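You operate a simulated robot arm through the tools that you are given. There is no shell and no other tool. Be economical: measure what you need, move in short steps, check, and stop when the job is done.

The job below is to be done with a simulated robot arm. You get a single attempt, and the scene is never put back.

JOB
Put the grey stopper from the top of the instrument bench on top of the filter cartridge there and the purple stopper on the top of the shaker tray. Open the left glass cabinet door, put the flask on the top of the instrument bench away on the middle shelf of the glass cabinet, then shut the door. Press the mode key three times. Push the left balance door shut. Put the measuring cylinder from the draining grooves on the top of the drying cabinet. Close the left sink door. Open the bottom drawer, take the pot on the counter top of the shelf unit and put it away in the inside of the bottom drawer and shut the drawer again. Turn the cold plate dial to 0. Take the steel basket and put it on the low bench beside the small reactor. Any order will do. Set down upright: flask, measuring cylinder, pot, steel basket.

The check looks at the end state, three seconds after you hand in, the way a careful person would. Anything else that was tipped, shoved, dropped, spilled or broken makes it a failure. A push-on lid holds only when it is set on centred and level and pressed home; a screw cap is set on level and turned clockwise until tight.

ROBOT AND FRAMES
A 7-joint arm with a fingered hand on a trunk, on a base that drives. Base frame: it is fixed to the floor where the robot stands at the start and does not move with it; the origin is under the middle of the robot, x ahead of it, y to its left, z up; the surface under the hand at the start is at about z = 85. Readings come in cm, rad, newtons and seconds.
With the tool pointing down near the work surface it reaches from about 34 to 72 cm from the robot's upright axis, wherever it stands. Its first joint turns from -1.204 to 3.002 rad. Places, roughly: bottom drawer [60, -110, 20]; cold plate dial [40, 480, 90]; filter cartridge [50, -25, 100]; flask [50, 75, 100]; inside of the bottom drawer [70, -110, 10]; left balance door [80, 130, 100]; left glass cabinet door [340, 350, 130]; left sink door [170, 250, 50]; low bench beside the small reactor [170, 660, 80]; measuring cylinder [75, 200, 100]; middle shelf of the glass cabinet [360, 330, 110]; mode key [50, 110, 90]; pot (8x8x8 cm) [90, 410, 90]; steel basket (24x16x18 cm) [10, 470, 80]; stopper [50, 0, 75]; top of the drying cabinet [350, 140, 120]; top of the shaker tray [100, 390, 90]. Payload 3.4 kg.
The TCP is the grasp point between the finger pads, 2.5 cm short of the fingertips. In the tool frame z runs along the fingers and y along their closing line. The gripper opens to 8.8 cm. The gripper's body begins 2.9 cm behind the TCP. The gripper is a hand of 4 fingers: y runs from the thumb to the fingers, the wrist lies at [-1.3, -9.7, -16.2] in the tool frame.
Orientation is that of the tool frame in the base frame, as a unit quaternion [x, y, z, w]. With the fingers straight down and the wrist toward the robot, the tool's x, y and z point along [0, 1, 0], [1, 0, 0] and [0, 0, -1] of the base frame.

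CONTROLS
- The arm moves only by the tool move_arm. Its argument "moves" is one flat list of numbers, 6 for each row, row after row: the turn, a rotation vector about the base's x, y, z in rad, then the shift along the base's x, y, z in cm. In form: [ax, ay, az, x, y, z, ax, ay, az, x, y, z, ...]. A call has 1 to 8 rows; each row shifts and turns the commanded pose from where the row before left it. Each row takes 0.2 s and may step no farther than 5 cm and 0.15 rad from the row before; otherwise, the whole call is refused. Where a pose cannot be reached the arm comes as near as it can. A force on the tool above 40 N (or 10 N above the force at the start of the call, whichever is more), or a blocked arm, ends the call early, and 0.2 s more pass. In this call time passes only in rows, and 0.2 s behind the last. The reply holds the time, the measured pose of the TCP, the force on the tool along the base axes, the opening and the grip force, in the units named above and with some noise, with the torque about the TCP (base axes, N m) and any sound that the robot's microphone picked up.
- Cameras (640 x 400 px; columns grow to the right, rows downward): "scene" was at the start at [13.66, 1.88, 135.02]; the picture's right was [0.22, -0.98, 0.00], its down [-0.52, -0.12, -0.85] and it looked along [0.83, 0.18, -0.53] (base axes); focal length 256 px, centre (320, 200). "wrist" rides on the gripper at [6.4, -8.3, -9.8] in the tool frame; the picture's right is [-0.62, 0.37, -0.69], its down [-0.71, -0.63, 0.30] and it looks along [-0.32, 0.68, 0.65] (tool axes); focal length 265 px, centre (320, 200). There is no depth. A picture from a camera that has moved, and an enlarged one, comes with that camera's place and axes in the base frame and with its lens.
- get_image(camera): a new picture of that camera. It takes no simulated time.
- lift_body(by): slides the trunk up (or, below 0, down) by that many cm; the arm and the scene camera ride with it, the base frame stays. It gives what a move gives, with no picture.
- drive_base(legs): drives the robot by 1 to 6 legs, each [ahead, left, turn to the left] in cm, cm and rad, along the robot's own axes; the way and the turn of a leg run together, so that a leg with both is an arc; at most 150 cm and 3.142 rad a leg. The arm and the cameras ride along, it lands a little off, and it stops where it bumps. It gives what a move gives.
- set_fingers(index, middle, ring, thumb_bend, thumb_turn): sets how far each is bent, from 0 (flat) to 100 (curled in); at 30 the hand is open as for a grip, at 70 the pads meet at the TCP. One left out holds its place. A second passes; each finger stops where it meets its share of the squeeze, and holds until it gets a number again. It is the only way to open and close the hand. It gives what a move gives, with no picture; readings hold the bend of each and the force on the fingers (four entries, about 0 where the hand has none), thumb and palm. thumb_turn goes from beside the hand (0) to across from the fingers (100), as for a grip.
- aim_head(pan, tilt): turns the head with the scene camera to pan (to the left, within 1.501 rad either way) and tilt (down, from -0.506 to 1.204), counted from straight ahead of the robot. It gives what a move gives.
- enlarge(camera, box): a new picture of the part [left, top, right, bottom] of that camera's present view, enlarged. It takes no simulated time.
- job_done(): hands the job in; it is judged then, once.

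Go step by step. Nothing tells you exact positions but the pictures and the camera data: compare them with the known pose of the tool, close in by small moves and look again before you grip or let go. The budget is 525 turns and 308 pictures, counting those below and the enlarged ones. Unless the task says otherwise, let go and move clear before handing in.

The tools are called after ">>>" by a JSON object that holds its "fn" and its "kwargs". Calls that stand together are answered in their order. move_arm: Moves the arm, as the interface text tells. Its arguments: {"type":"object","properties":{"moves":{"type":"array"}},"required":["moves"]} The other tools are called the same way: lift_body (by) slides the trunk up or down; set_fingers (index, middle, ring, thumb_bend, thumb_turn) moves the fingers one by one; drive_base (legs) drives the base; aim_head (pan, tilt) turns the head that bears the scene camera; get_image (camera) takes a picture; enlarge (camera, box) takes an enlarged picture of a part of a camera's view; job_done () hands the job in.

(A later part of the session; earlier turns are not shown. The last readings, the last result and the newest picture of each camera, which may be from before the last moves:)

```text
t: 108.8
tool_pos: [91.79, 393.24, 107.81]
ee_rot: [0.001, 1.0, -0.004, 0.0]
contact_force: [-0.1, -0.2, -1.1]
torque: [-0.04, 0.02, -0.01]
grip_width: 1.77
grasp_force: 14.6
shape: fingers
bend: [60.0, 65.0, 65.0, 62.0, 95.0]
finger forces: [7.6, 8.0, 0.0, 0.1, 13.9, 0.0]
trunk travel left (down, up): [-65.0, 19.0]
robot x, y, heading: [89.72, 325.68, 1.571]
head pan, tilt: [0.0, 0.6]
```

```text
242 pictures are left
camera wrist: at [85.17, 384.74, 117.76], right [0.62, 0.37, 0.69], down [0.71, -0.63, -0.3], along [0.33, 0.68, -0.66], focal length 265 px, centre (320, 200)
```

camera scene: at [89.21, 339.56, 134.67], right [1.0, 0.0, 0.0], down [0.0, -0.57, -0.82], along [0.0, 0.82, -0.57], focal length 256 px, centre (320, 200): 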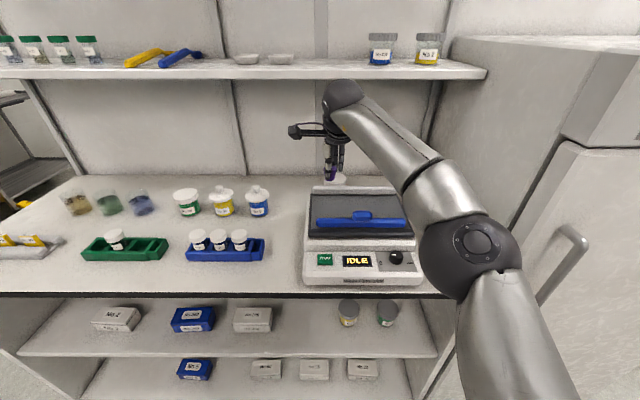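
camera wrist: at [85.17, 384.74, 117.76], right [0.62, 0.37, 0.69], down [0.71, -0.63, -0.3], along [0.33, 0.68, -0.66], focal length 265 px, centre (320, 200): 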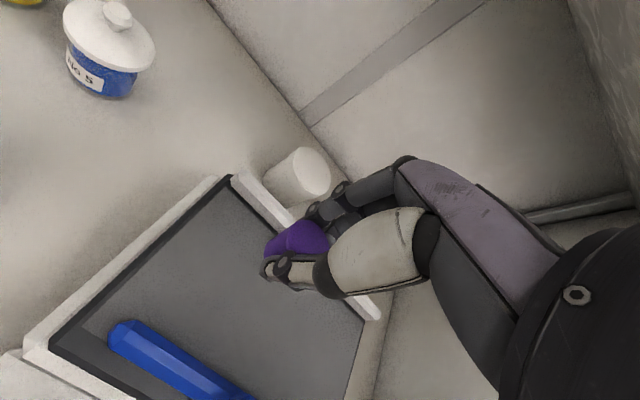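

The tray is clear here. The white cylinder behind the shaker at about [93, 412] looks like the pot, so I place the stopper further right at x ≈ 103 to keep the way to it free.

>>> {"fn": "move_arm", "kwargs": {"moves": [0, 0, 0, 4, 0, 0, 0, 0, 0, 4, 0, 0, 0, 0, 0, 3, 0, -3, 0, 0, 0, 0, 0, -3.5]}}

>>> {"fn": "get_image", "kwargs": {"camera": "scene"}}

>>> {"fn": "get_image", "kwargs": {"camera": "wrist"}}

```text
t: 109.8
tool_pos: [102.7, 393.1, 101.47]
ee_rot: [0.002, 1.0, -0.005, 0.001]
contact_force: [0.2, 0.6, -0.9]
torque: [0.05, -0.01, -0.01]
grip_width: 1.75
grasp_force: 14.7
shape: fingers
bend: [60.0, 65.0, 65.0, 62.0, 95.0]
finger forces: [7.5, 7.9, 0.0, 0.0, 13.7, 0.0]
trunk travel left (down, up): [-65.0, 19.0]
robot x, y, heading: [89.59, 325.72, 1.573]
head pan, tilt: [0.0, 0.6]
```

```text
241 pictures are left
camera scene: at [89.24, 339.49, 134.68], right [1.0, 0.0, 0.0], down [0.0, -0.57, -0.82], along [0.0, 0.82, -0.57], focal length 256 px, centre (320, 200)
```

scene: 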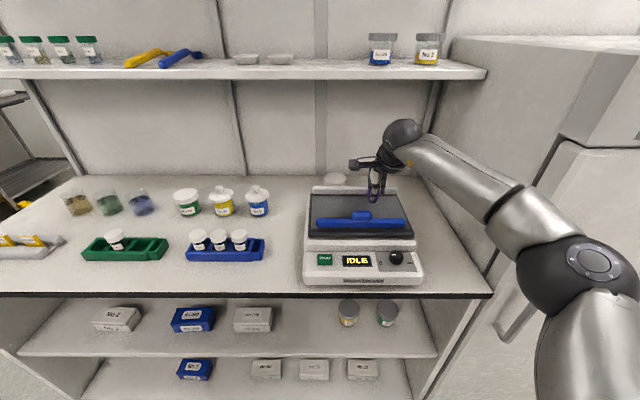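

```text
240 pictures are left
camera wrist: at [96.14, 384.7, 111.41], right [0.62, 0.37, 0.69], down [0.71, -0.63, -0.3], along [0.33, 0.68, -0.66], focal length 265 px, centre (320, 200)
```

wrist: 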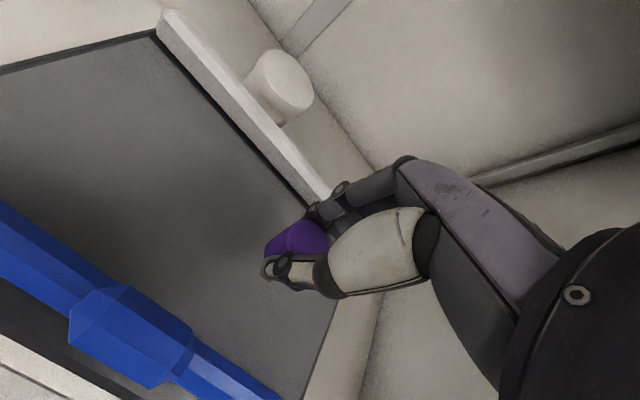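

>>> {"fn": "move_arm", "kwargs": {"moves": [0, 0, 0, 0, 0, -1, 0, 0, 0, 0, 0, -0.5]}}

>>> {"fn": "move_arm", "kwargs": {"moves": [0, 0, 0, 0, 0, -0.4]}}

>>> {"fn": "enlarge", "kwargs": {"camera": "wrist", "box": [200, 190, 400, 315]}}

>>> {"fn": "enlarge", "kwargs": {"camera": "scene", "box": [290, 140, 450, 240]}}

```text
t: 110.4
tool_pos: [102.65, 392.99, 99.96]
ee_rot: [0.002, 1.0, -0.005, 0.0]
contact_force: [-0.2, 0.4, -0.3]
torque: [-0.01, -0.02, 0.01]
grip_width: 1.78
grasp_force: 14.9
shape: fingers
bend: [60.0, 65.0, 65.0, 62.0, 95.0]
finger forces: [7.5, 7.8, 0.0, 0.0, 13.7, 0.0]
trunk travel left (down, up): [-65.0, 19.0]
robot x, y, heading: [89.6, 325.86, 1.572]
head pan, tilt: [0.0, 0.6]
```

```text
t: 110.8
tool_pos: [102.59, 393.19, 99.63]
ee_rot: [0.002, 1.0, -0.004, 0.0]
contact_force: [-0.5, -0.1, -0.5]
torque: [-0.05, 0.0, -0.02]
grip_width: 1.75
grasp_force: 14.7
shape: fingers
bend: [60.0, 65.0, 65.0, 62.0, 95.0]
finger forces: [7.4, 7.9, 0.0, 0.0, 13.8, 0.1]
trunk travel left (down, up): [-65.0, 19.0]
robot x, y, heading: [89.53, 325.96, 1.574]
head pan, tilt: [0.0, 0.6]
```

```text
3.20 times, centred on (300, 252) of wrist
camera zoom: at [96.07, 384.76, 109.55], right [0.62, 0.37, 0.69], down [0.71, -0.64, -0.3], along [0.33, 0.68, -0.66], focal length 849 px, centre (384, 32)
```

zoom: 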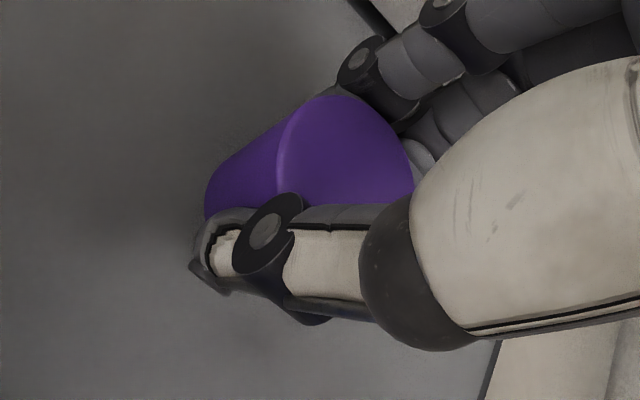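

```text
4.00 times, centred on (370, 190) of scene
camera zoom: at [89.28, 339.46, 134.68], right [1.0, 0.0, 0.0], down [0.0, -0.57, -0.82], along [0.0, 0.82, -0.57], focal length 1022 px, centre (120, 240)
```

zoom: 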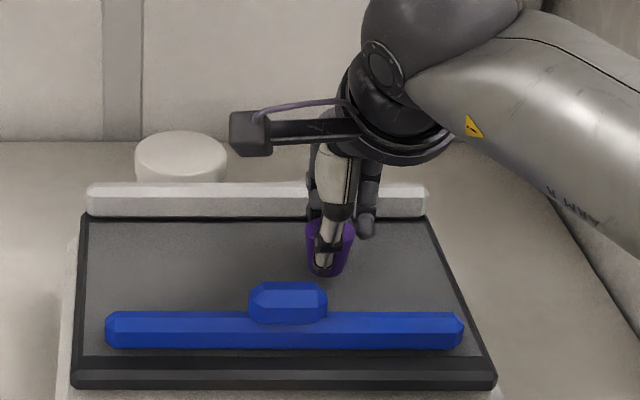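

Still no contact, so I continue down in small steps.

>>> {"fn": "move_arm", "kwargs": {"moves": [0, 0, 0, 0, 0, -0.4]}}

>>> {"fn": "move_arm", "kwargs": {"moves": [0, 0, 0, 0, 0, -0.4]}}

>>> {"fn": "move_arm", "kwargs": {"moves": [0, 0, 0, 0, 0, -0.3]}}

```text
t: 111.2
tool_pos: [102.6, 393.15, 99.17]
ee_rot: [0.001, 1.0, -0.004, 0.0]
contact_force: [0.8, 0.0, -0.1]
torque: [0.02, 0.03, -0.02]
grip_width: 1.75
grasp_force: 14.2
shape: fingers
bend: [60.0, 65.0, 65.0, 62.0, 95.0]
finger forces: [7.5, 7.9, 0.0, 0.0, 13.7, 0.0]
trunk travel left (down, up): [-65.0, 19.0]
robot x, y, heading: [89.34, 325.51, 1.576]
head pan, tilt: [0.0, 0.6]
```

```text
t: 111.6
tool_pos: [102.62, 393.11, 98.79]
ee_rot: [0.002, 1.0, -0.005, 0.0]
contact_force: [0.2, -1.0, -0.4]
torque: [-0.05, 0.03, 0.03]
grip_width: 1.76
grasp_force: 14.8
shape: fingers
bend: [60.0, 65.0, 65.0, 62.0, 95.0]
finger forces: [7.6, 8.0, 0.0, 0.0, 13.6, 0.0]
trunk travel left (down, up): [-65.0, 19.0]
robot x, y, heading: [89.55, 325.69, 1.575]
head pan, tilt: [0.0, 0.6]
```

```text
t: 112.0
tool_pos: [102.59, 393.1, 98.52]
ee_rot: [0.001, 1.0, -0.005, 0.0]
contact_force: [-0.1, -1.2, 0.0]
torque: [-0.01, 0.04, -0.02]
grip_width: 1.75
grasp_force: 14.8
shape: fingers
bend: [60.0, 65.0, 65.0, 62.0, 95.0]
finger forces: [7.4, 7.9, 0.1, 0.1, 13.8, 0.1]
trunk travel left (down, up): [-65.0, 19.0]
robot x, y, heading: [89.54, 325.67, 1.576]
head pan, tilt: [0.0, 0.6]
```

>>> {"fn": "move_arm", "kwargs": {"moves": [0, 0, 0, 0, 0, -0.3]}}

>>> {"fn": "move_arm", "kwargs": {"moves": [0, 0, 0, 0, 0, -0.3]}}

>>> {"fn": "enlarge", "kwargs": {"camera": "wrist", "box": [200, 190, 400, 315]}}

```text
t: 112.4
tool_pos: [102.52, 393.12, 98.39]
ee_rot: [0.001, 1.0, -0.004, 0.0]
contact_force: [0.5, -0.3, 6.5]
torque: [-0.03, -0.02, -0.01]
grip_width: 1.73
grasp_force: 15.0
shape: fingers
bend: [60.0, 65.0, 65.0, 63.0, 95.0]
finger forces: [7.8, 8.3, 0.0, 0.0, 13.9, 0.0]
trunk travel left (down, up): [-65.0, 19.0]
robot x, y, heading: [89.45, 325.53, 1.578]
head pan, tilt: [0.0, 0.6]
```

```text
t: 112.8
tool_pos: [102.64, 393.01, 98.25]
ee_rot: [0.001, 1.0, -0.001, 0.0]
contact_force: [1.4, 3.0, 16.0]
torque: [0.02, 0.01, 0.01]
grip_width: 1.69
grasp_force: 16.4
shape: fingers
bend: [60.0, 72.0, 65.0, 64.0, 94.0]
finger forces: [8.5, 9.6, 0.1, 0.0, 14.1, 0.1]
trunk travel left (down, up): [-65.0, 19.0]
robot x, y, heading: [89.53, 325.9, 1.572]
head pan, tilt: [0.0, 0.6]
```

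```text
3.20 times, centred on (300, 252) of wrist
camera zoom: at [96.07, 384.61, 108.2], right [0.62, 0.37, 0.69], down [0.71, -0.63, -0.3], along [0.33, 0.68, -0.66], focal length 849 px, centre (384, 32)
```

zoom: 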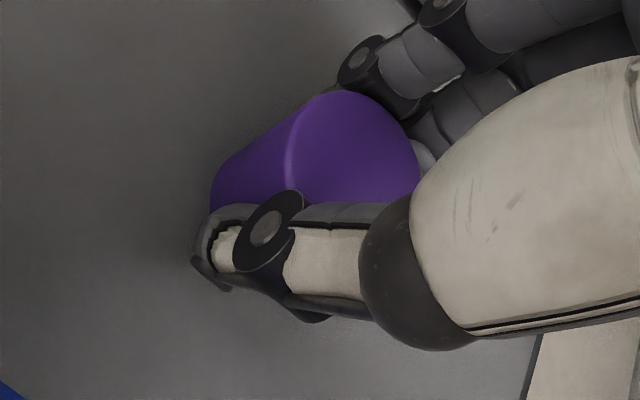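

Contact is made with the tray, so I ease off slightly and release.

>>> {"fn": "move_arm", "kwargs": {"moves": [0, 0, 0, 0, 0, 0.3]}}

>>> {"fn": "set_fingers", "kwargs": {"index": 52, "middle": 56, "ring": 52, "thumb_bend": 54}}

>>> {"fn": "set_fingers", "kwargs": {"index": 35, "middle": 35, "ring": 35, "thumb_bend": 35}}

>>> {"fn": "move_arm", "kwargs": {"moves": [0, 0, 0, 0, 0, 3, 0, 0, 0, 0, 0, 4, 0, 0, 0, 0, -3, 3, 0, 0, 0, 0, -4, 2]}}

>>> {"fn": "get_image", "kwargs": {"camera": "scene"}}

>>> {"fn": "get_image", "kwargs": {"camera": "wrist"}}

```text
t: 113.2
tool_pos: [102.53, 393.07, 98.31]
ee_rot: [0.001, 1.0, -0.003, 0.0]
contact_force: [0.5, 5.0, 11.6]
torque: [0.09, 0.02, 0.02]
grip_width: 1.66
grasp_force: 15.7
shape: fingers
bend: [60.0, 72.0, 65.0, 64.0, 94.0]
finger forces: [8.7, 9.5, 0.1, 0.0, 13.6, 0.1]
trunk travel left (down, up): [-65.0, 19.0]
robot x, y, heading: [89.66, 325.84, 1.574]
head pan, tilt: [0.0, 0.6]
```

```text
t: 114.2
tool_pos: [102.74, 393.12, 98.28]
ee_rot: [0.001, 1.0, -0.005, 0.0]
contact_force: [0.1, 0.0, -0.7]
torque: [0.0, -0.01, 0.04]
grip_width: 3.49
grasp_force: 0.0
shape: fingers
bend: [52.0, 56.0, 52.0, 54.0, 97.0]
finger forces: [0.0, 0.1, 0.0, 0.1, 0.1, 0.1]
trunk travel left (down, up): [-65.0, 19.0]
robot x, y, heading: [89.1, 325.66, 1.57]
head pan, tilt: [0.0, 0.6]
```

```text
t: 115.2
tool_pos: [102.66, 393.04, 98.19]
ee_rot: [0.003, 1.0, -0.005, 0.001]
contact_force: [0.0, 0.5, 0.0]
torque: [-0.01, 0.02, 0.03]
grip_width: 7.37
grasp_force: 0.0
shape: fingers
bend: [35.0, 35.0, 35.0, 35.0, 97.0]
finger forces: [0.0, 0.1, 0.1, 0.1, 0.1, 0.0]
trunk travel left (down, up): [-65.0, 19.0]
robot x, y, heading: [89.25, 325.98, 1.579]
head pan, tilt: [0.0, 0.6]
```

```text
t: 116.2
tool_pos: [102.84, 385.88, 110.28]
ee_rot: [0.002, 1.0, -0.003, 0.0]
contact_force: [0.6, 0.3, -0.7]
torque: [0.02, -0.02, 0.02]
grip_width: 7.38
grasp_force: 0.1
shape: fingers
bend: [35.0, 35.0, 35.0, 35.0, 97.0]
finger forces: [0.0, 0.0, 0.1, 0.0, 0.0, 0.1]
trunk travel left (down, up): [-65.0, 19.0]
robot x, y, heading: [89.51, 325.74, 1.575]
head pan, tilt: [0.0, 0.6]
```

```text
236 pictures are left
camera scene: at [89.3, 339.29, 134.7], right [1.0, 0.0, 0.0], down [0.0, -0.56, -0.83], along [0.0, 0.83, -0.56], focal length 256 px, centre (320, 200)
```

scene: 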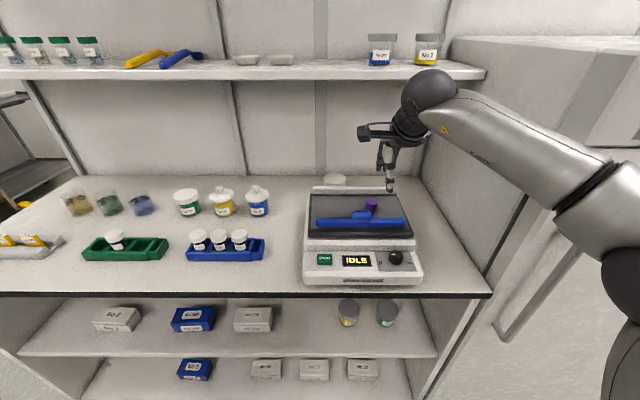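

```text
235 pictures are left
camera wrist: at [96.28, 377.6, 120.15], right [0.62, 0.37, 0.69], down [0.71, -0.63, -0.3], along [0.33, 0.68, -0.66], focal length 265 px, centre (320, 200)
```

wrist: 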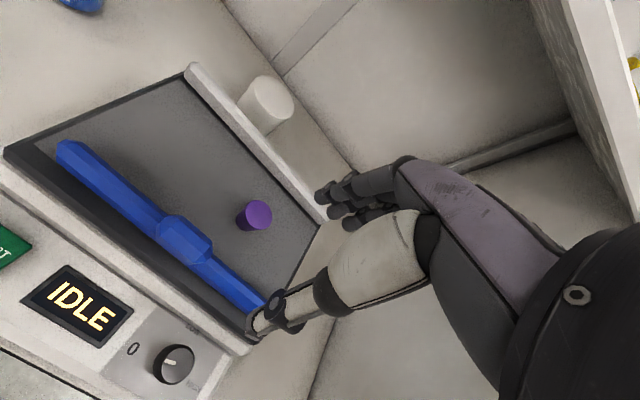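

The purple stopper stands on the tray. I inspect the pot behind the shaker.

>>> {"fn": "enlarge", "kwargs": {"camera": "wrist", "box": [200, 50, 340, 150]}}

>>> {"fn": "enlarge", "kwargs": {"camera": "scene", "box": [160, 150, 360, 270]}}

```text
4.00 times, centred on (270, 100) of wrist
camera zoom: at [96.28, 377.6, 120.15], right [0.62, 0.37, 0.69], down [0.71, -0.63, -0.3], along [0.33, 0.68, -0.66], focal length 1062 px, centre (520, 600)
```

zoom: 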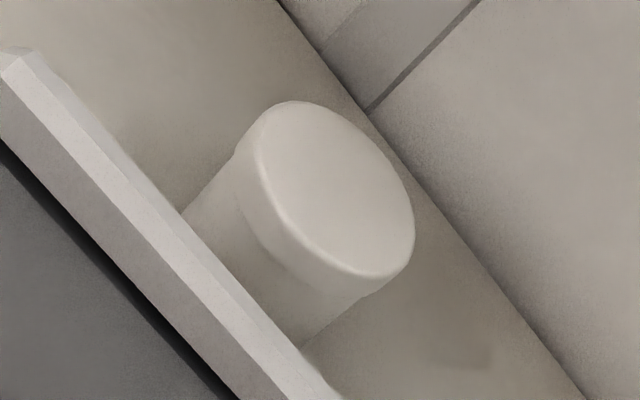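

```text
3.20 times, centred on (260, 210) of scene
camera zoom: at [89.3, 339.29, 134.7], right [1.0, 0.0, 0.0], down [0.0, -0.56, -0.83], along [0.0, 0.83, -0.56], focal length 818 px, centre (512, 168)
```

zoom: 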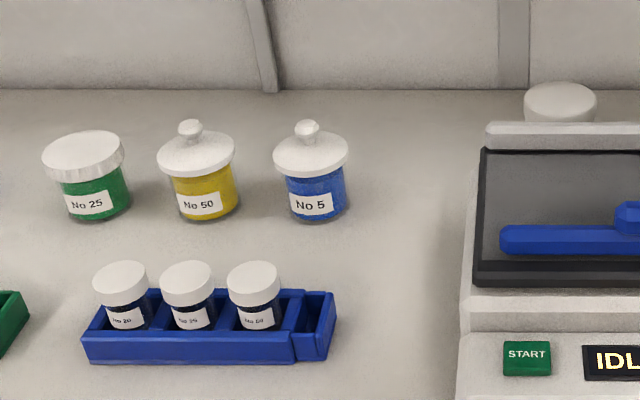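

The white pot is at [94.2, 412.2] with its top at z 93.6, behind the shaker and under the upper shelf. I draw the hand back, drive closer, and then reach in.

>>> {"fn": "move_arm", "kwargs": {"moves": [0, 0, 0, -3, -3, 0, 0, 0, 0, -3, -3, 0, 0, 0, 0, -3, -2, 0]}}

>>> {"fn": "drive_base", "kwargs": {"legs": [[15, 0, 0]]}}

>>> {"fn": "set_fingers", "kwargs": {"index": 28, "middle": 28, "ring": 28, "thumb_bend": 28}}

>>> {"fn": "get_image", "kwargs": {"camera": "scene"}}

```text
t: 117.0
tool_pos: [93.63, 377.91, 110.13]
ee_rot: [0.002, 1.0, -0.005, 0.001]
contact_force: [-0.4, -0.2, 0.1]
torque: [0.01, 0.01, -0.02]
grip_width: 7.41
grasp_force: 0.2
shape: fingers
bend: [35.0, 35.0, 35.0, 35.0, 97.0]
finger forces: [0.1, 0.0, 0.1, 0.0, 0.0, 0.1]
trunk travel left (down, up): [-65.0, 19.0]
robot x, y, heading: [89.21, 325.67, 1.575]
head pan, tilt: [0.0, 0.6]
```

```text
t: 118.3
tool_pos: [93.59, 393.14, 110.05]
ee_rot: [0.0, 1.0, -0.005, 0.0]
contact_force: [0.3, 0.1, 0.0]
torque: [-0.02, 0.01, -0.06]
grip_width: 7.39
grasp_force: 0.1
shape: fingers
bend: [35.0, 35.0, 35.0, 35.0, 97.0]
finger forces: [0.0, 0.0, 0.0, 0.0, 0.0, 0.0]
trunk travel left (down, up): [-65.0, 19.0]
robot x, y, heading: [89.28, 340.99, 1.579]
head pan, tilt: [0.0, 0.6]
```

```text
t: 119.3
tool_pos: [93.62, 393.16, 110.02]
ee_rot: [0.0, 1.0, -0.005, 0.001]
contact_force: [-0.2, 1.0, -0.2]
torque: [0.03, 0.01, 0.0]
grip_width: 8.82
grasp_force: 0.0
shape: fingers
bend: [28.0, 28.0, 28.0, 28.0, 97.0]
finger forces: [0.1, 0.0, 0.1, 0.0, 0.0, 0.1]
trunk travel left (down, up): [-65.0, 19.0]
robot x, y, heading: [89.44, 340.65, 1.573]
head pan, tilt: [0.0, 0.6]
```

```text
232 pictures are left
camera scene: at [89.16, 354.51, 134.68], right [1.0, 0.01, 0.0], down [0.0, -0.56, -0.83], along [-0.01, 0.83, -0.56], focal length 256 px, centre (320, 200)
```

scene: 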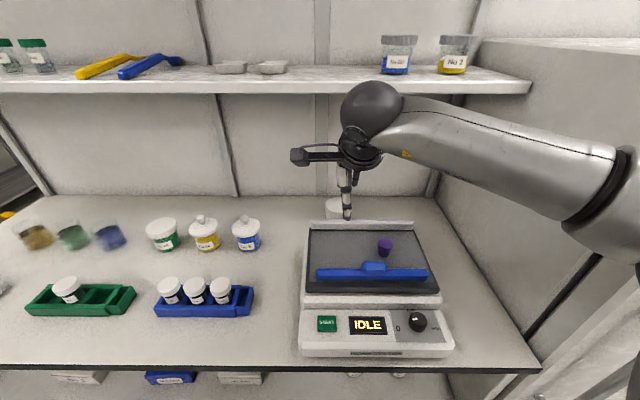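

Before reaching in, I check the elbow's clearance to the fridge on the right.

>>> {"fn": "aim_head", "kwargs": {"pan": -0.9, "tilt": 0.5}}

>>> {"fn": "get_image", "kwargs": {"camera": "scene"}}

```text
t: 120.5
tool_pos: [93.54, 393.13, 110.06]
ee_rot: [0.0, 1.0, -0.005, 0.001]
contact_force: [0.1, 0.6, 0.7]
torque: [-0.01, -0.03, 0.01]
grip_width: 8.83
grasp_force: 0.1
shape: fingers
bend: [28.0, 28.0, 28.0, 28.0, 97.0]
finger forces: [0.1, 0.1, 0.1, 0.0, 0.0, 0.0]
trunk travel left (down, up): [-65.0, 19.0]
robot x, y, heading: [89.47, 340.84, 1.573]
head pan, tilt: [-0.901, 0.499]
```

```text
231 pictures are left
camera scene: at [96.31, 351.37, 135.59], right [0.63, -0.78, 0.0], down [-0.37, -0.3, -0.88], along [0.68, 0.55, -0.48], focal length 256 px, centre (320, 200)
```

scene: 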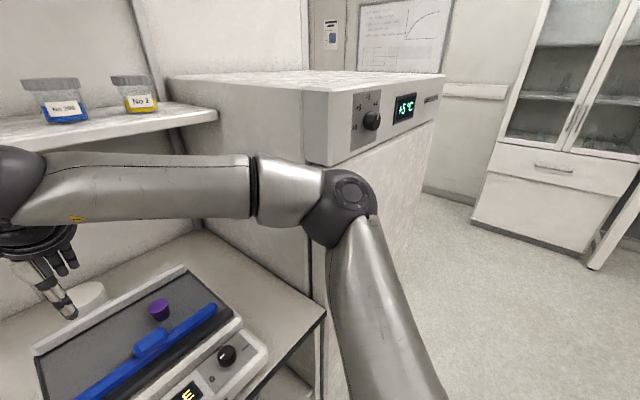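

The elbow is close to the fridge corner, so I shift the base left before reaching forward.

>>> {"fn": "drive_base", "kwargs": {"legs": [[0, 14, 0]]}}

>>> {"fn": "move_arm", "kwargs": {"moves": [0, 0, 0, 4, 0, -2, 0, 0, 0, 4, 0, -2, 0, 0, 0, 4, 1, -2, 0, 0, 0, 2.4, 3, 0]}}

>>> {"fn": "get_image", "kwargs": {"camera": "scene"}}

>>> {"fn": "get_image", "kwargs": {"camera": "wrist"}}

```text
t: 121.9
tool_pos: [79.77, 393.03, 110.1]
ee_rot: [0.001, 1.0, -0.005, 0.0]
contact_force: [0.0, 0.4, -0.2]
torque: [-0.02, -0.03, -0.01]
grip_width: 8.83
grasp_force: 0.0
shape: fingers
bend: [28.0, 28.0, 28.0, 28.0, 97.0]
finger forces: [0.1, 0.0, 0.0, 0.0, 0.0, 0.0]
trunk travel left (down, up): [-65.0, 19.0]
robot x, y, heading: [75.46, 340.67, 1.574]
head pan, tilt: [-0.901, 0.499]
```

```text
t: 122.9
tool_pos: [94.17, 397.16, 103.93]
ee_rot: [0.0, 1.0, -0.005, 0.001]
contact_force: [0.1, -0.8, -0.4]
torque: [-0.01, -0.01, 0.02]
grip_width: 8.83
grasp_force: 0.1
shape: fingers
bend: [28.0, 28.0, 28.0, 28.0, 97.0]
finger forces: [0.0, 0.0, 0.0, 0.1, 0.0, 0.0]
trunk travel left (down, up): [-65.0, 19.0]
robot x, y, heading: [75.25, 340.7, 1.572]
head pan, tilt: [-0.901, 0.499]
```

```text
230 pictures are left
camera scene: at [82.52, 351.39, 135.58], right [0.62, -0.78, 0.0], down [-0.37, -0.3, -0.88], along [0.69, 0.55, -0.48], focal length 256 px, centre (320, 200)
```

scene: 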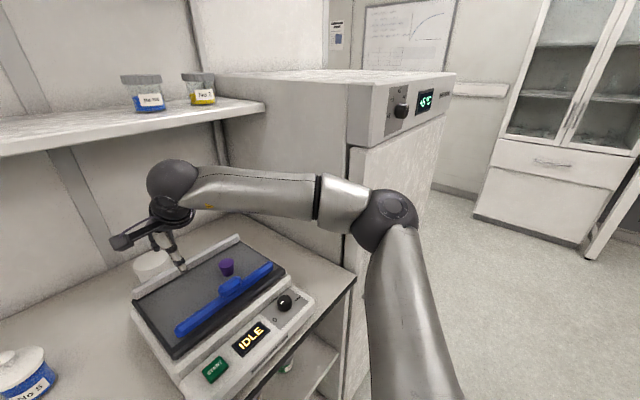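

```text
229 pictures are left
camera wrist: at [87.61, 388.68, 113.92], right [0.62, 0.37, 0.69], down [0.71, -0.63, -0.3], along [0.33, 0.68, -0.66], focal length 265 px, centre (320, 200)
```

wrist: 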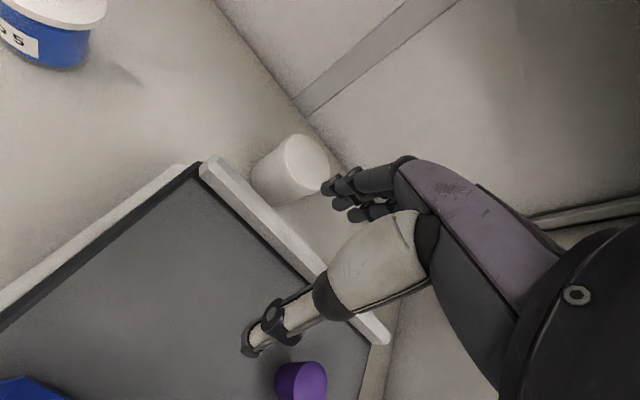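

>>> {"fn": "move_arm", "kwargs": {"moves": [0, 0, 0, 0, 3.8, 0, 0, 0, 0, 0, 3.8, 0, 0, 0, 0, 0, 3.8, -1, 0, 0, 0, -0.1, 3.8, -1]}}

>>> {"fn": "get_image", "kwargs": {"camera": "scene"}}

>>> {"fn": "get_image", "kwargs": {"camera": "wrist"}}

```text
t: 123.9
tool_pos: [93.6, 412.35, 101.75]
ee_rot: [0.0, 1.0, -0.005, 0.001]
contact_force: [-0.6, 0.0, -0.7]
torque: [-0.05, -0.02, 0.0]
grip_width: 8.85
grasp_force: 0.1
shape: fingers
bend: [28.0, 28.0, 28.0, 28.0, 98.0]
finger forces: [0.0, 0.0, 0.1, 0.1, 0.0, 0.0]
trunk travel left (down, up): [-65.0, 19.0]
robot x, y, heading: [75.31, 340.74, 1.57]
head pan, tilt: [-0.901, 0.499]
```

```text
228 pictures are left
camera scene: at [82.31, 351.49, 135.59], right [0.62, -0.78, 0.0], down [-0.37, -0.3, -0.88], along [0.69, 0.55, -0.48], focal length 256 px, centre (320, 200)
```

scene: 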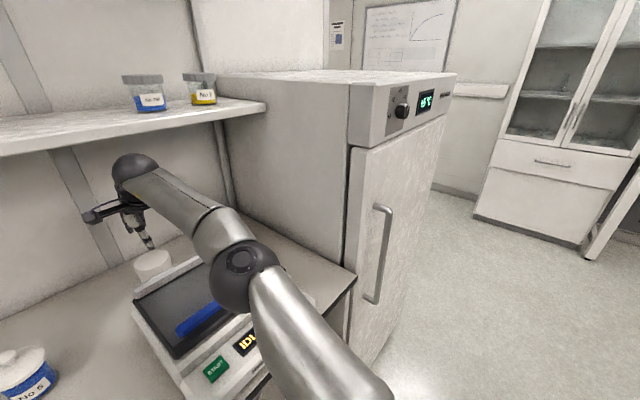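

```text
227 pictures are left
camera wrist: at [87.19, 404.0, 111.66], right [0.62, 0.38, 0.69], down [0.72, -0.63, -0.3], along [0.33, 0.68, -0.66], focal length 265 px, centre (320, 200)
```

wrist: 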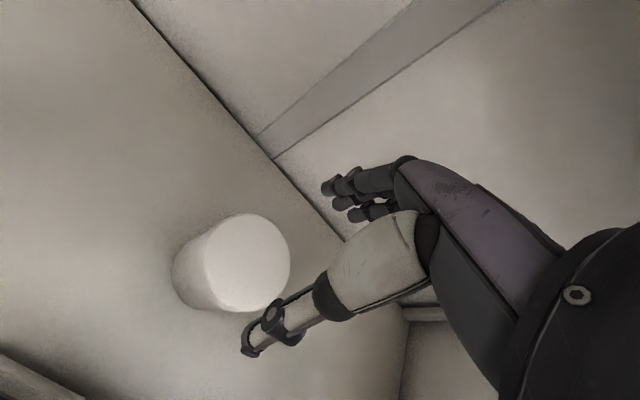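

The hand is centred over the pot. I descend in two stages.

>>> {"fn": "move_arm", "kwargs": {"moves": [0, 0, 0, 0, 0, -2.5, 0, 0, 0, 0, 0, -2.5]}}

>>> {"fn": "get_image", "kwargs": {"camera": "scene"}}

>>> {"fn": "get_image", "kwargs": {"camera": "wrist"}}

```text
t: 124.5
tool_pos: [94.12, 412.34, 96.92]
ee_rot: [0.001, 1.0, -0.004, 0.001]
contact_force: [-0.1, 0.6, -0.2]
torque: [0.01, 0.0, 0.02]
grip_width: 8.87
grasp_force: 0.0
shape: fingers
bend: [28.0, 28.0, 28.0, 28.0, 98.0]
finger forces: [0.0, 0.0, 0.0, 0.0, 0.1, 0.0]
trunk travel left (down, up): [-65.0, 19.0]
robot x, y, heading: [75.56, 340.72, 1.577]
head pan, tilt: [-0.901, 0.499]
```

```text
226 pictures are left
camera scene: at [82.62, 351.27, 135.59], right [0.62, -0.78, 0.0], down [-0.37, -0.3, -0.88], along [0.69, 0.55, -0.48], focal length 256 px, centre (320, 200)
```

scene: 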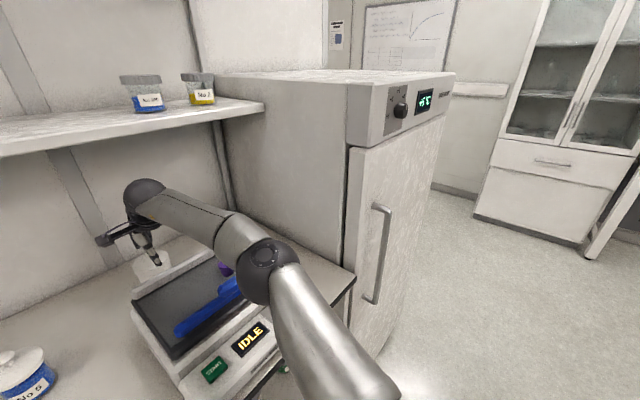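

```text
225 pictures are left
camera wrist: at [87.56, 403.87, 106.93], right [0.62, 0.37, 0.69], down [0.71, -0.63, -0.3], along [0.33, 0.68, -0.66], focal length 265 px, centre (320, 200)
```

wrist: 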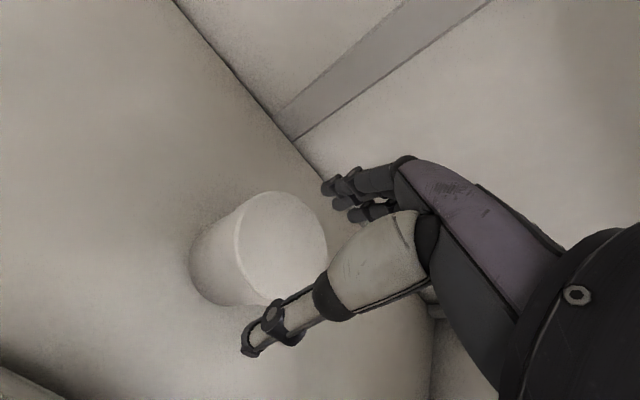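

The elbow is getting low over the shaker. I retract, raise the trunk so the arm reaches down from higher, and try again.

>>> {"fn": "move_arm", "kwargs": {"moves": [0, 0, 0, 0, 0, 4.8, 0, 0, 0, 0, -4, 0, 0, 0, 0, 0, -4, 0, 0, 0, 0, 0, -4, 0, 0, 0, 0, 0, -4, 0, 0, 0, 0, 0, -4, 0]}}

>>> {"fn": "lift_body", "kwargs": {"by": 17}}

>>> {"fn": "move_arm", "kwargs": {"moves": [0, 0, 0, 0, 0, -4.9, 0, 0, 0, 0, 0, -4.9, 0, 0, 0, 0, 0, -4.9]}}

>>> {"fn": "get_image", "kwargs": {"camera": "scene"}}

```text
t: 125.9
tool_pos: [94.27, 392.01, 101.81]
ee_rot: [0.001, 1.0, -0.003, -0.001]
contact_force: [-0.2, 0.2, 0.5]
torque: [0.02, -0.02, 0.02]
grip_width: 8.82
grasp_force: 0.2
shape: fingers
bend: [28.0, 28.0, 28.0, 28.0, 98.0]
finger forces: [0.0, 0.1, 0.1, 0.1, 0.1, 0.0]
trunk travel left (down, up): [-65.0, 19.0]
robot x, y, heading: [75.63, 340.57, 1.575]
head pan, tilt: [-0.901, 0.499]
```

```text
t: 127.8
tool_pos: [94.32, 392.29, 118.77]
ee_rot: [0.001, 1.0, -0.004, 0.0]
contact_force: [0.9, 1.7, -0.2]
torque: [-0.03, -0.02, 0.02]
grip_width: 8.85
grasp_force: 0.1
shape: fingers
bend: [28.0, 28.0, 28.0, 28.0, 98.0]
finger forces: [0.1, 0.0, 0.0, 0.1, 0.0, 0.0]
trunk travel left (down, up): [-82.0, 2.0]
robot x, y, heading: [75.38, 340.97, 1.577]
head pan, tilt: [-0.901, 0.499]
```

```text
t: 128.6
tool_pos: [94.52, 392.5, 103.83]
ee_rot: [0.001, 1.0, -0.005, 0.0]
contact_force: [0.3, -0.5, -0.4]
torque: [-0.03, 0.03, 0.03]
grip_width: 8.82
grasp_force: 0.1
shape: fingers
bend: [28.0, 28.0, 28.0, 28.0, 98.0]
finger forces: [0.0, 0.0, 0.0, 0.0, 0.0, 0.0]
trunk travel left (down, up): [-82.0, 2.0]
robot x, y, heading: [75.53, 340.3, 1.578]
head pan, tilt: [-0.901, 0.499]
```

```text
224 pictures are left
camera scene: at [82.57, 351.37, 152.59], right [0.62, -0.78, 0.0], down [-0.37, -0.3, -0.88], along [0.69, 0.55, -0.48], focal length 256 px, centre (320, 200)
```

scene: 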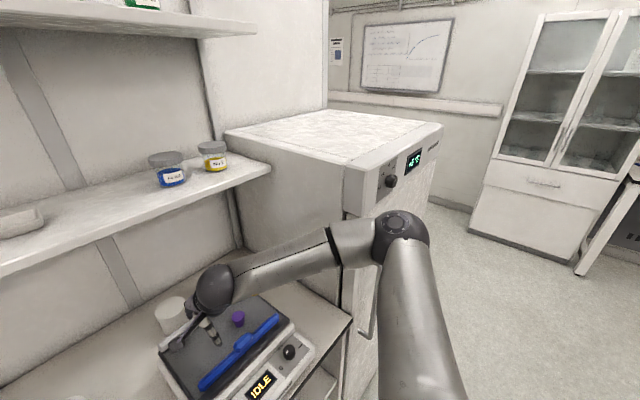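

>>> {"fn": "move_arm", "kwargs": {"moves": [0, 0, 0, -0.1, 4, 0, 0, 0, 0, -0.1, 4, 0, 0, 0, 0, -0.1, 4, 0, 0, 0, 0, -0.1, 4, -0.5, 0, 0, 0, 0, 3.9, -1]}}

>>> {"fn": "get_image", "kwargs": {"camera": "scene"}}

>>> {"fn": "get_image", "kwargs": {"camera": "wrist"}}

```text
t: 129.8
tool_pos: [93.63, 412.41, 102.34]
ee_rot: [0.001, 1.0, -0.006, -0.001]
contact_force: [0.6, 0.3, 0.2]
torque: [0.04, 0.01, -0.04]
grip_width: 8.85
grasp_force: 0.1
shape: fingers
bend: [28.0, 28.0, 28.0, 28.0, 98.0]
finger forces: [0.0, 0.1, 0.1, 0.1, 0.1, 0.0]
trunk travel left (down, up): [-82.0, 2.0]
robot x, y, heading: [75.8, 340.32, 1.576]
head pan, tilt: [-0.901, 0.499]
```

```text
223 pictures are left
camera scene: at [82.45, 351.5, 152.58], right [0.62, -0.78, 0.0], down [-0.37, -0.3, -0.88], along [0.69, 0.55, -0.48], focal length 256 px, centre (320, 200)
```

scene: 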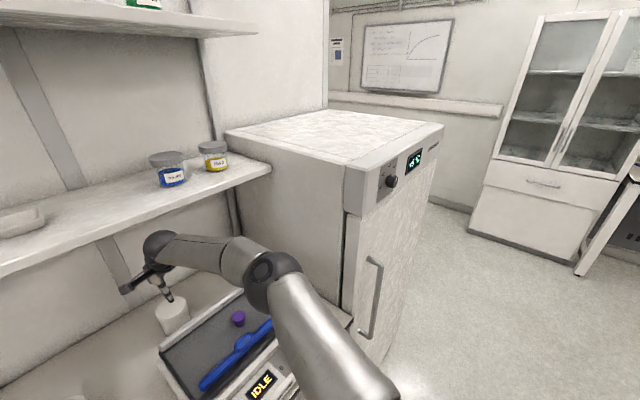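

```text
222 pictures are left
camera wrist: at [87.1, 404.03, 112.32], right [0.62, 0.38, 0.69], down [0.71, -0.63, -0.3], along [0.32, 0.68, -0.66], focal length 265 px, centre (320, 200)
```

wrist: 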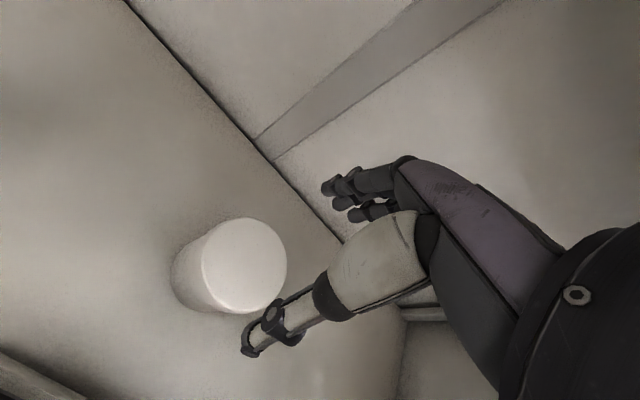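

The elbow is well clear now. I descend onto the pot.

>>> {"fn": "move_arm", "kwargs": {"moves": [0, 0, 0, 0, 0, -3, 0, 0, 0, 0, 0, -3, 0, 0, 0, 0, 0, -2.5, 0, 0, 0, 0, 0, -1.5]}}

>>> {"fn": "get_image", "kwargs": {"camera": "wrist"}}

>>> {"fn": "enlarge", "kwargs": {"camera": "scene", "box": [90, 200, 330, 350]}}

```text
t: 130.8
tool_pos: [93.98, 412.22, 92.56]
ee_rot: [0.001, 1.0, -0.004, 0.0]
contact_force: [-0.2, 0.0, 1.7]
torque: [0.01, 0.03, 0.01]
grip_width: 8.95
grasp_force: 1.0
shape: fingers
bend: [28.0, 28.0, 28.0, 28.0, 98.0]
finger forces: [0.8, 0.0, 0.0, 0.1, 0.4, 0.0]
trunk travel left (down, up): [-82.0, 2.0]
robot x, y, heading: [75.68, 340.88, 1.575]
head pan, tilt: [-0.901, 0.499]
```

```text
221 pictures are left
camera wrist: at [87.38, 403.81, 102.48], right [0.62, 0.37, 0.69], down [0.71, -0.63, -0.3], along [0.33, 0.68, -0.66], focal length 265 px, centre (320, 200)
```

wrist: 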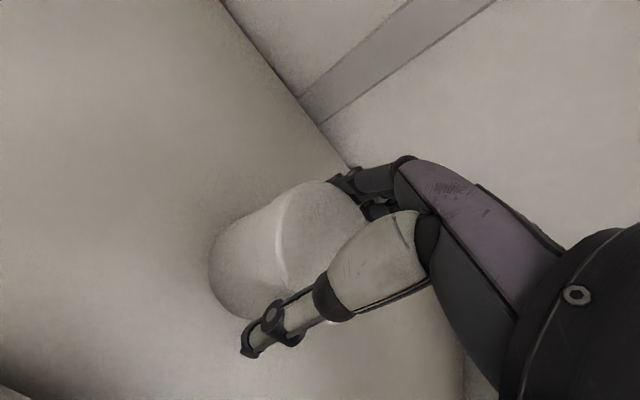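

```text
2.67 times, centred on (210, 275) of scene
camera zoom: at [82.55, 351.3, 152.59], right [0.62, -0.78, 0.0], down [-0.37, -0.3, -0.88], along [0.69, 0.55, -0.48], focal length 682 px, centre (613, 0)
```

zoom: 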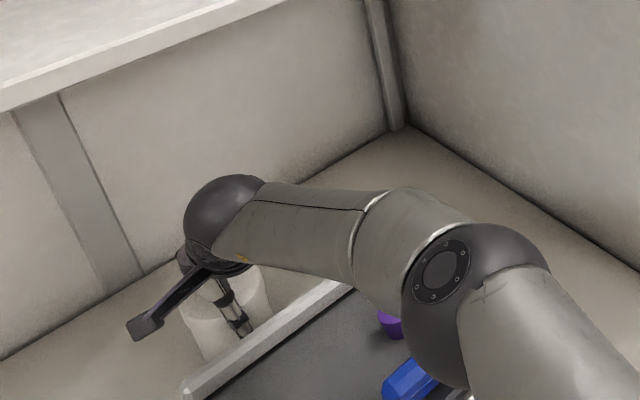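

>>> {"fn": "move_arm", "kwargs": {"moves": [0, 0, 0, 0, 0, -0.7]}}

>>> {"fn": "set_fingers", "kwargs": {"index": 60, "middle": 60, "ring": 60, "thumb_bend": 60}}

>>> {"fn": "get_image", "kwargs": {"camera": "wrist"}}

```text
t: 131.2
tool_pos: [93.93, 412.29, 92.01]
ee_rot: [0.001, 1.0, -0.003, 0.0]
contact_force: [0.1, 0.6, 5.9]
torque: [0.01, 0.03, -0.01]
grip_width: 9.22
grasp_force: 2.3
shape: fingers
bend: [27.0, 28.0, 28.0, 27.0, 98.0]
finger forces: [3.2, 0.0, 0.0, 0.1, 2.2, 0.0]
trunk travel left (down, up): [-82.0, 2.0]
robot x, y, heading: [75.73, 340.59, 1.574]
head pan, tilt: [-0.901, 0.499]
```

```text
t: 132.2
tool_pos: [93.69, 412.12, 92.17]
ee_rot: [0.002, 1.0, -0.003, 0.0]
contact_force: [-0.1, 1.7, 10.0]
torque: [0.39, -0.05, 0.03]
grip_width: 7.76
grasp_force: 29.9
shape: fingers
bend: [27.0, 42.0, 45.0, 44.0, 95.0]
finger forces: [14.6, 7.6, 7.2, 0.0, 30.7, 0.2]
trunk travel left (down, up): [-82.0, 2.0]
robot x, y, heading: [75.5, 341.01, 1.574]
head pan, tilt: [-0.901, 0.499]
```

```text
219 pictures are left
camera wrist: at [87.28, 403.74, 101.97], right [0.62, 0.37, 0.69], down [0.71, -0.63, -0.3], along [0.33, 0.68, -0.66], focal length 265 px, centre (320, 200)
```

wrist: 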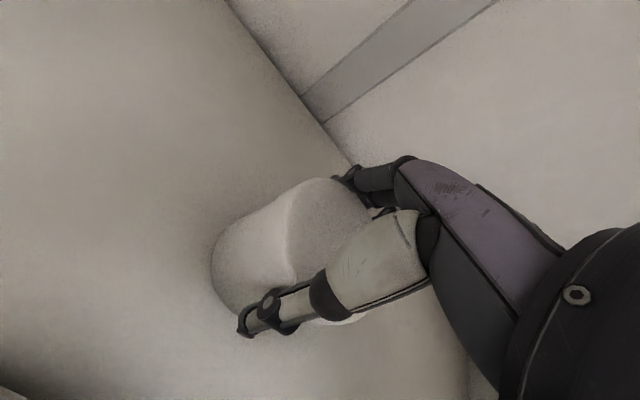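

It is gripped with about 30 N. I lift slightly and check that the whole pot comes up.

>>> {"fn": "move_arm", "kwargs": {"moves": [0, 0, 0, 0, 0, 2, 0, 0, 0, 0, 0, 2]}}

>>> {"fn": "enlarge", "kwargs": {"camera": "scene", "box": [90, 200, 330, 350]}}

>>> {"fn": "get_image", "kwargs": {"camera": "wrist"}}

```text
t: 132.8
tool_pos: [93.87, 412.2, 95.81]
ee_rot: [0.001, 1.0, -0.006, 0.0]
contact_force: [-0.2, 0.4, -0.9]
torque: [0.02, 0.0, 0.02]
grip_width: 7.71
grasp_force: 27.5
shape: fingers
bend: [27.0, 42.0, 46.0, 45.0, 94.0]
finger forces: [12.1, 6.7, 7.0, 0.1, 29.3, 0.1]
trunk travel left (down, up): [-82.0, 2.0]
robot x, y, heading: [75.68, 340.34, 1.576]
head pan, tilt: [-0.901, 0.499]
```

```text
2.67 times, centred on (210, 275) of scene
camera zoom: at [82.56, 351.22, 152.59], right [0.62, -0.78, 0.0], down [-0.37, -0.3, -0.88], along [0.69, 0.55, -0.48], focal length 682 px, centre (613, 0)
```

zoom: 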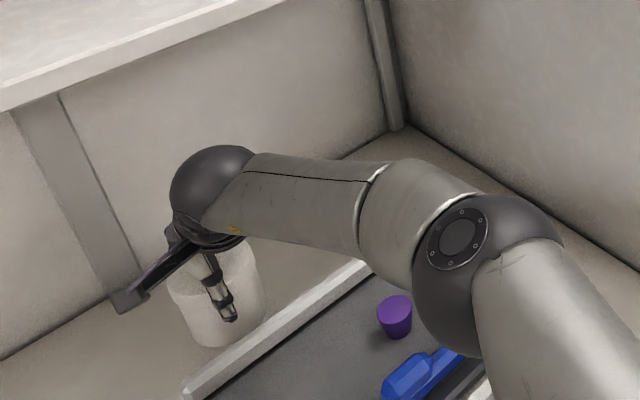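

```text
217 pictures are left
camera wrist: at [87.31, 403.79, 105.78], right [0.62, 0.37, 0.69], down [0.71, -0.63, -0.3], along [0.33, 0.68, -0.66], focal length 265 px, centre (320, 200)
```

wrist: 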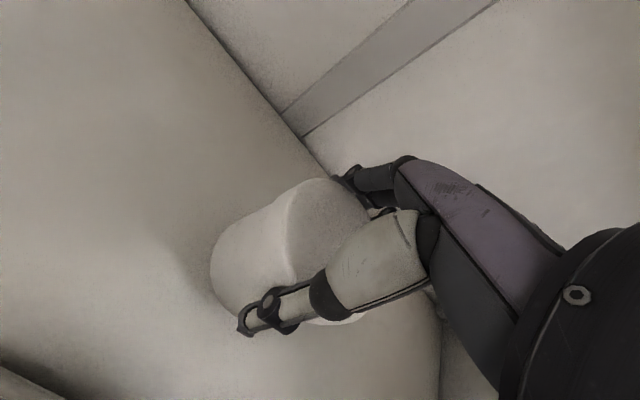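

The whole pot is in the hand. I move back to just behind the shaker rail, then up and out from under the shelf.

>>> {"fn": "move_arm", "kwargs": {"moves": [0, 0, 0, 0, -1.8, 0.3, 0, 0, 0, 0, -1.8, 0.3, 0, 0, 0, 0, 0, 3, 0, 0, 0, 0, 0, 3]}}

>>> {"fn": "get_image", "kwargs": {"camera": "scene"}}

>>> {"fn": "get_image", "kwargs": {"camera": "wrist"}}

```text
t: 133.8
tool_pos: [93.96, 408.53, 102.2]
ee_rot: [0.001, 1.0, -0.004, 0.0]
contact_force: [-0.2, -0.5, -2.0]
torque: [0.0, 0.03, -0.01]
grip_width: 7.65
grasp_force: 26.9
shape: fingers
bend: [27.0, 42.0, 46.0, 45.0, 94.0]
finger forces: [11.2, 6.8, 7.4, 0.0, 28.4, 0.0]
trunk travel left (down, up): [-82.0, 2.0]
robot x, y, heading: [75.28, 340.95, 1.575]
head pan, tilt: [-0.901, 0.499]
```

```text
216 pictures are left
camera scene: at [82.57, 351.23, 152.59], right [0.62, -0.78, 0.0], down [-0.37, -0.3, -0.88], along [0.69, 0.55, -0.48], focal length 256 px, centre (320, 200)
```

scene: 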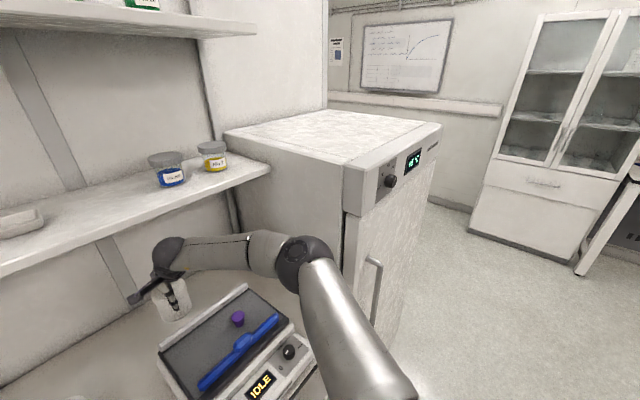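

```text
215 pictures are left
camera wrist: at [87.41, 400.15, 112.25], right [0.62, 0.37, 0.69], down [0.71, -0.63, -0.3], along [0.33, 0.68, -0.66], focal length 265 px, centre (320, 200)
```

wrist: 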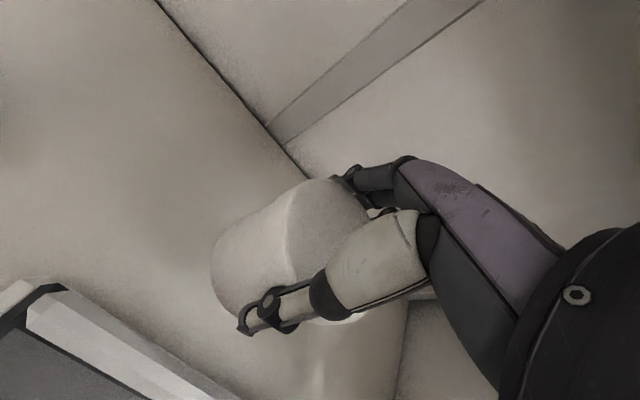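

>>> {"fn": "move_arm", "kwargs": {"moves": [0, 0, 0, 0, -0.6, 1, 0, 0, 0, 0, 0, 1.3, 0, 0, 0, 0, -2, 0.6, 0, 0, 0, 0, -2, 1.5, 0, 0, 0, 0, 0, 3]}}

>>> {"fn": "get_image", "kwargs": {"camera": "scene"}}

>>> {"fn": "get_image", "kwargs": {"camera": "wrist"}}

```text
t: 135.0
tool_pos: [93.78, 403.89, 109.78]
ee_rot: [0.002, 1.0, -0.005, -0.001]
contact_force: [-0.3, -0.3, -1.7]
torque: [-0.02, 0.0, 0.01]
grip_width: 7.64
grasp_force: 27.1
shape: fingers
bend: [27.0, 42.0, 46.0, 45.0, 94.0]
finger forces: [11.2, 6.9, 7.5, 0.1, 28.3, 0.0]
trunk travel left (down, up): [-82.0, 2.0]
robot x, y, heading: [75.07, 340.25, 1.571]
head pan, tilt: [-0.901, 0.499]
```

```text
214 pictures are left
camera scene: at [82.51, 351.32, 152.59], right [0.62, -0.78, 0.0], down [-0.37, -0.3, -0.88], along [0.69, 0.55, -0.48], focal length 256 px, centre (320, 200)
```

scene: 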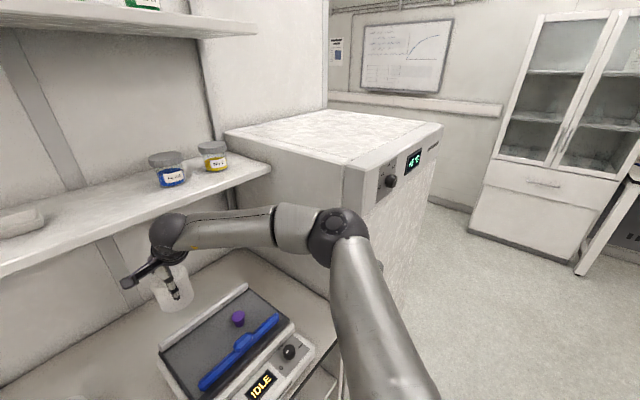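

```text
213 pictures are left
camera wrist: at [87.21, 395.48, 119.71], right [0.62, 0.37, 0.69], down [0.71, -0.64, -0.3], along [0.33, 0.68, -0.66], focal length 265 px, centre (320, 200)
```

wrist: 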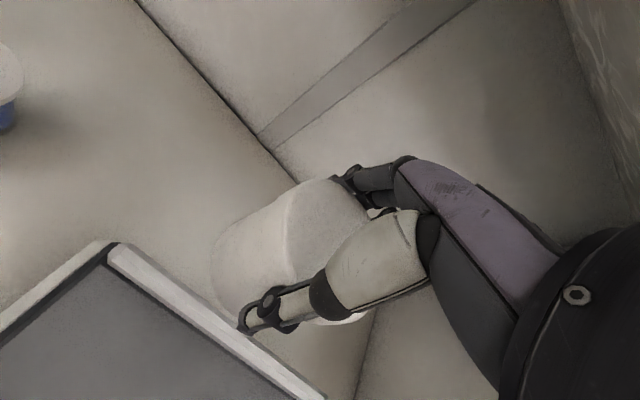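

The pot is clear of the shaker. I back away, draw the hand in and raise it.

>>> {"fn": "drive_base", "kwargs": {"legs": [[-38, 0, 0]]}}

>>> {"fn": "move_arm", "kwargs": {"moves": [0, 0, 0, 0, -4, 2.5, 0, 0, 0, 0, -4, 2.5, 0, 0, 0, 0, -4, 2.5]}}

>>> {"fn": "drive_base", "kwargs": {"legs": [[0, 0, -1.57], [-117, 0, 0]]}}

>>> {"fn": "aim_head", "kwargs": {"pan": -1.5, "tilt": 0.4}}

>>> {"fn": "get_image", "kwargs": {"camera": "scene"}}

```text
t: 137.3
tool_pos: [94.23, 366.58, 109.74]
ee_rot: [0.004, 1.0, -0.004, 0.0]
contact_force: [0.2, -0.2, -2.2]
torque: [0.0, 0.0, 0.02]
grip_width: 7.63
grasp_force: 27.0
shape: fingers
bend: [27.0, 42.0, 46.0, 46.0, 94.0]
finger forces: [11.2, 6.9, 7.4, 0.0, 28.0, 0.0]
trunk travel left (down, up): [-82.0, 2.0]
robot x, y, heading: [75.71, 303.25, 1.568]
head pan, tilt: [-0.901, 0.499]
```

```text
t: 138.2
tool_pos: [94.44, 354.03, 117.37]
ee_rot: [0.003, 1.0, -0.004, -0.001]
contact_force: [0.0, 0.0, -1.3]
torque: [0.01, 0.04, 0.0]
grip_width: 7.64
grasp_force: 26.4
shape: fingers
bend: [27.0, 42.0, 46.0, 46.0, 94.0]
finger forces: [11.2, 6.9, 7.6, 0.0, 28.1, 0.0]
trunk travel left (down, up): [-82.0, 2.0]
robot x, y, heading: [75.68, 303.58, 1.571]
head pan, tilt: [-0.901, 0.499]
```

```text
t: 148.0
tool_pos: [8.1, 284.15, 117.3]
ee_rot: [0.699, 0.715, -0.004, -0.003]
contact_force: [0.2, -0.7, -1.8]
torque: [0.01, -0.02, 0.04]
grip_width: 7.55
grasp_force: 25.6
shape: fingers
bend: [27.0, 43.0, 46.0, 46.0, 94.0]
finger forces: [10.7, 6.8, 7.3, 0.1, 26.6, 0.0]
trunk travel left (down, up): [-82.0, 2.0]
robot x, y, heading: [-43.71, 301.31, 0.032]
head pan, tilt: [-0.901, 0.499]
```

```text
t: 149.0
tool_pos: [8.2, 284.1, 117.25]
ee_rot: [0.699, 0.715, -0.003, -0.002]
contact_force: [-0.3, 0.1, -0.9]
torque: [0.03, 0.03, -0.02]
grip_width: 7.54
grasp_force: 26.0
shape: fingers
bend: [27.0, 43.0, 46.0, 46.0, 94.0]
finger forces: [10.6, 6.7, 7.4, 0.0, 26.6, 0.1]
trunk travel left (down, up): [-82.0, 2.0]
robot x, y, heading: [-43.64, 301.11, 0.029]
head pan, tilt: [-1.499, 0.4]
```

```text
212 pictures are left
camera scene: at [-37.59, 292.06, 153.5], right [-0.99, -0.1, 0.0], down [-0.04, 0.39, -0.92], along [0.09, -0.92, -0.39], focal length 256 px, centre (320, 200)
```

scene: 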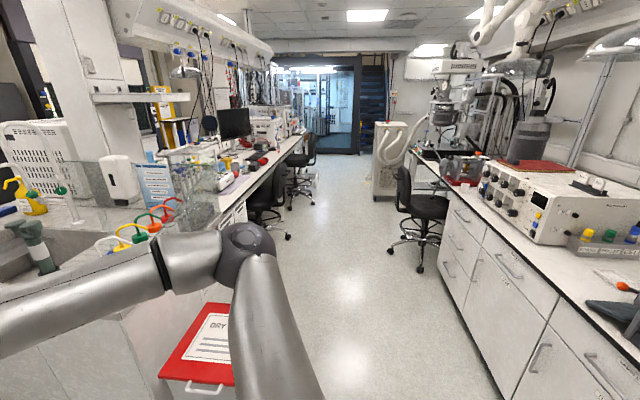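

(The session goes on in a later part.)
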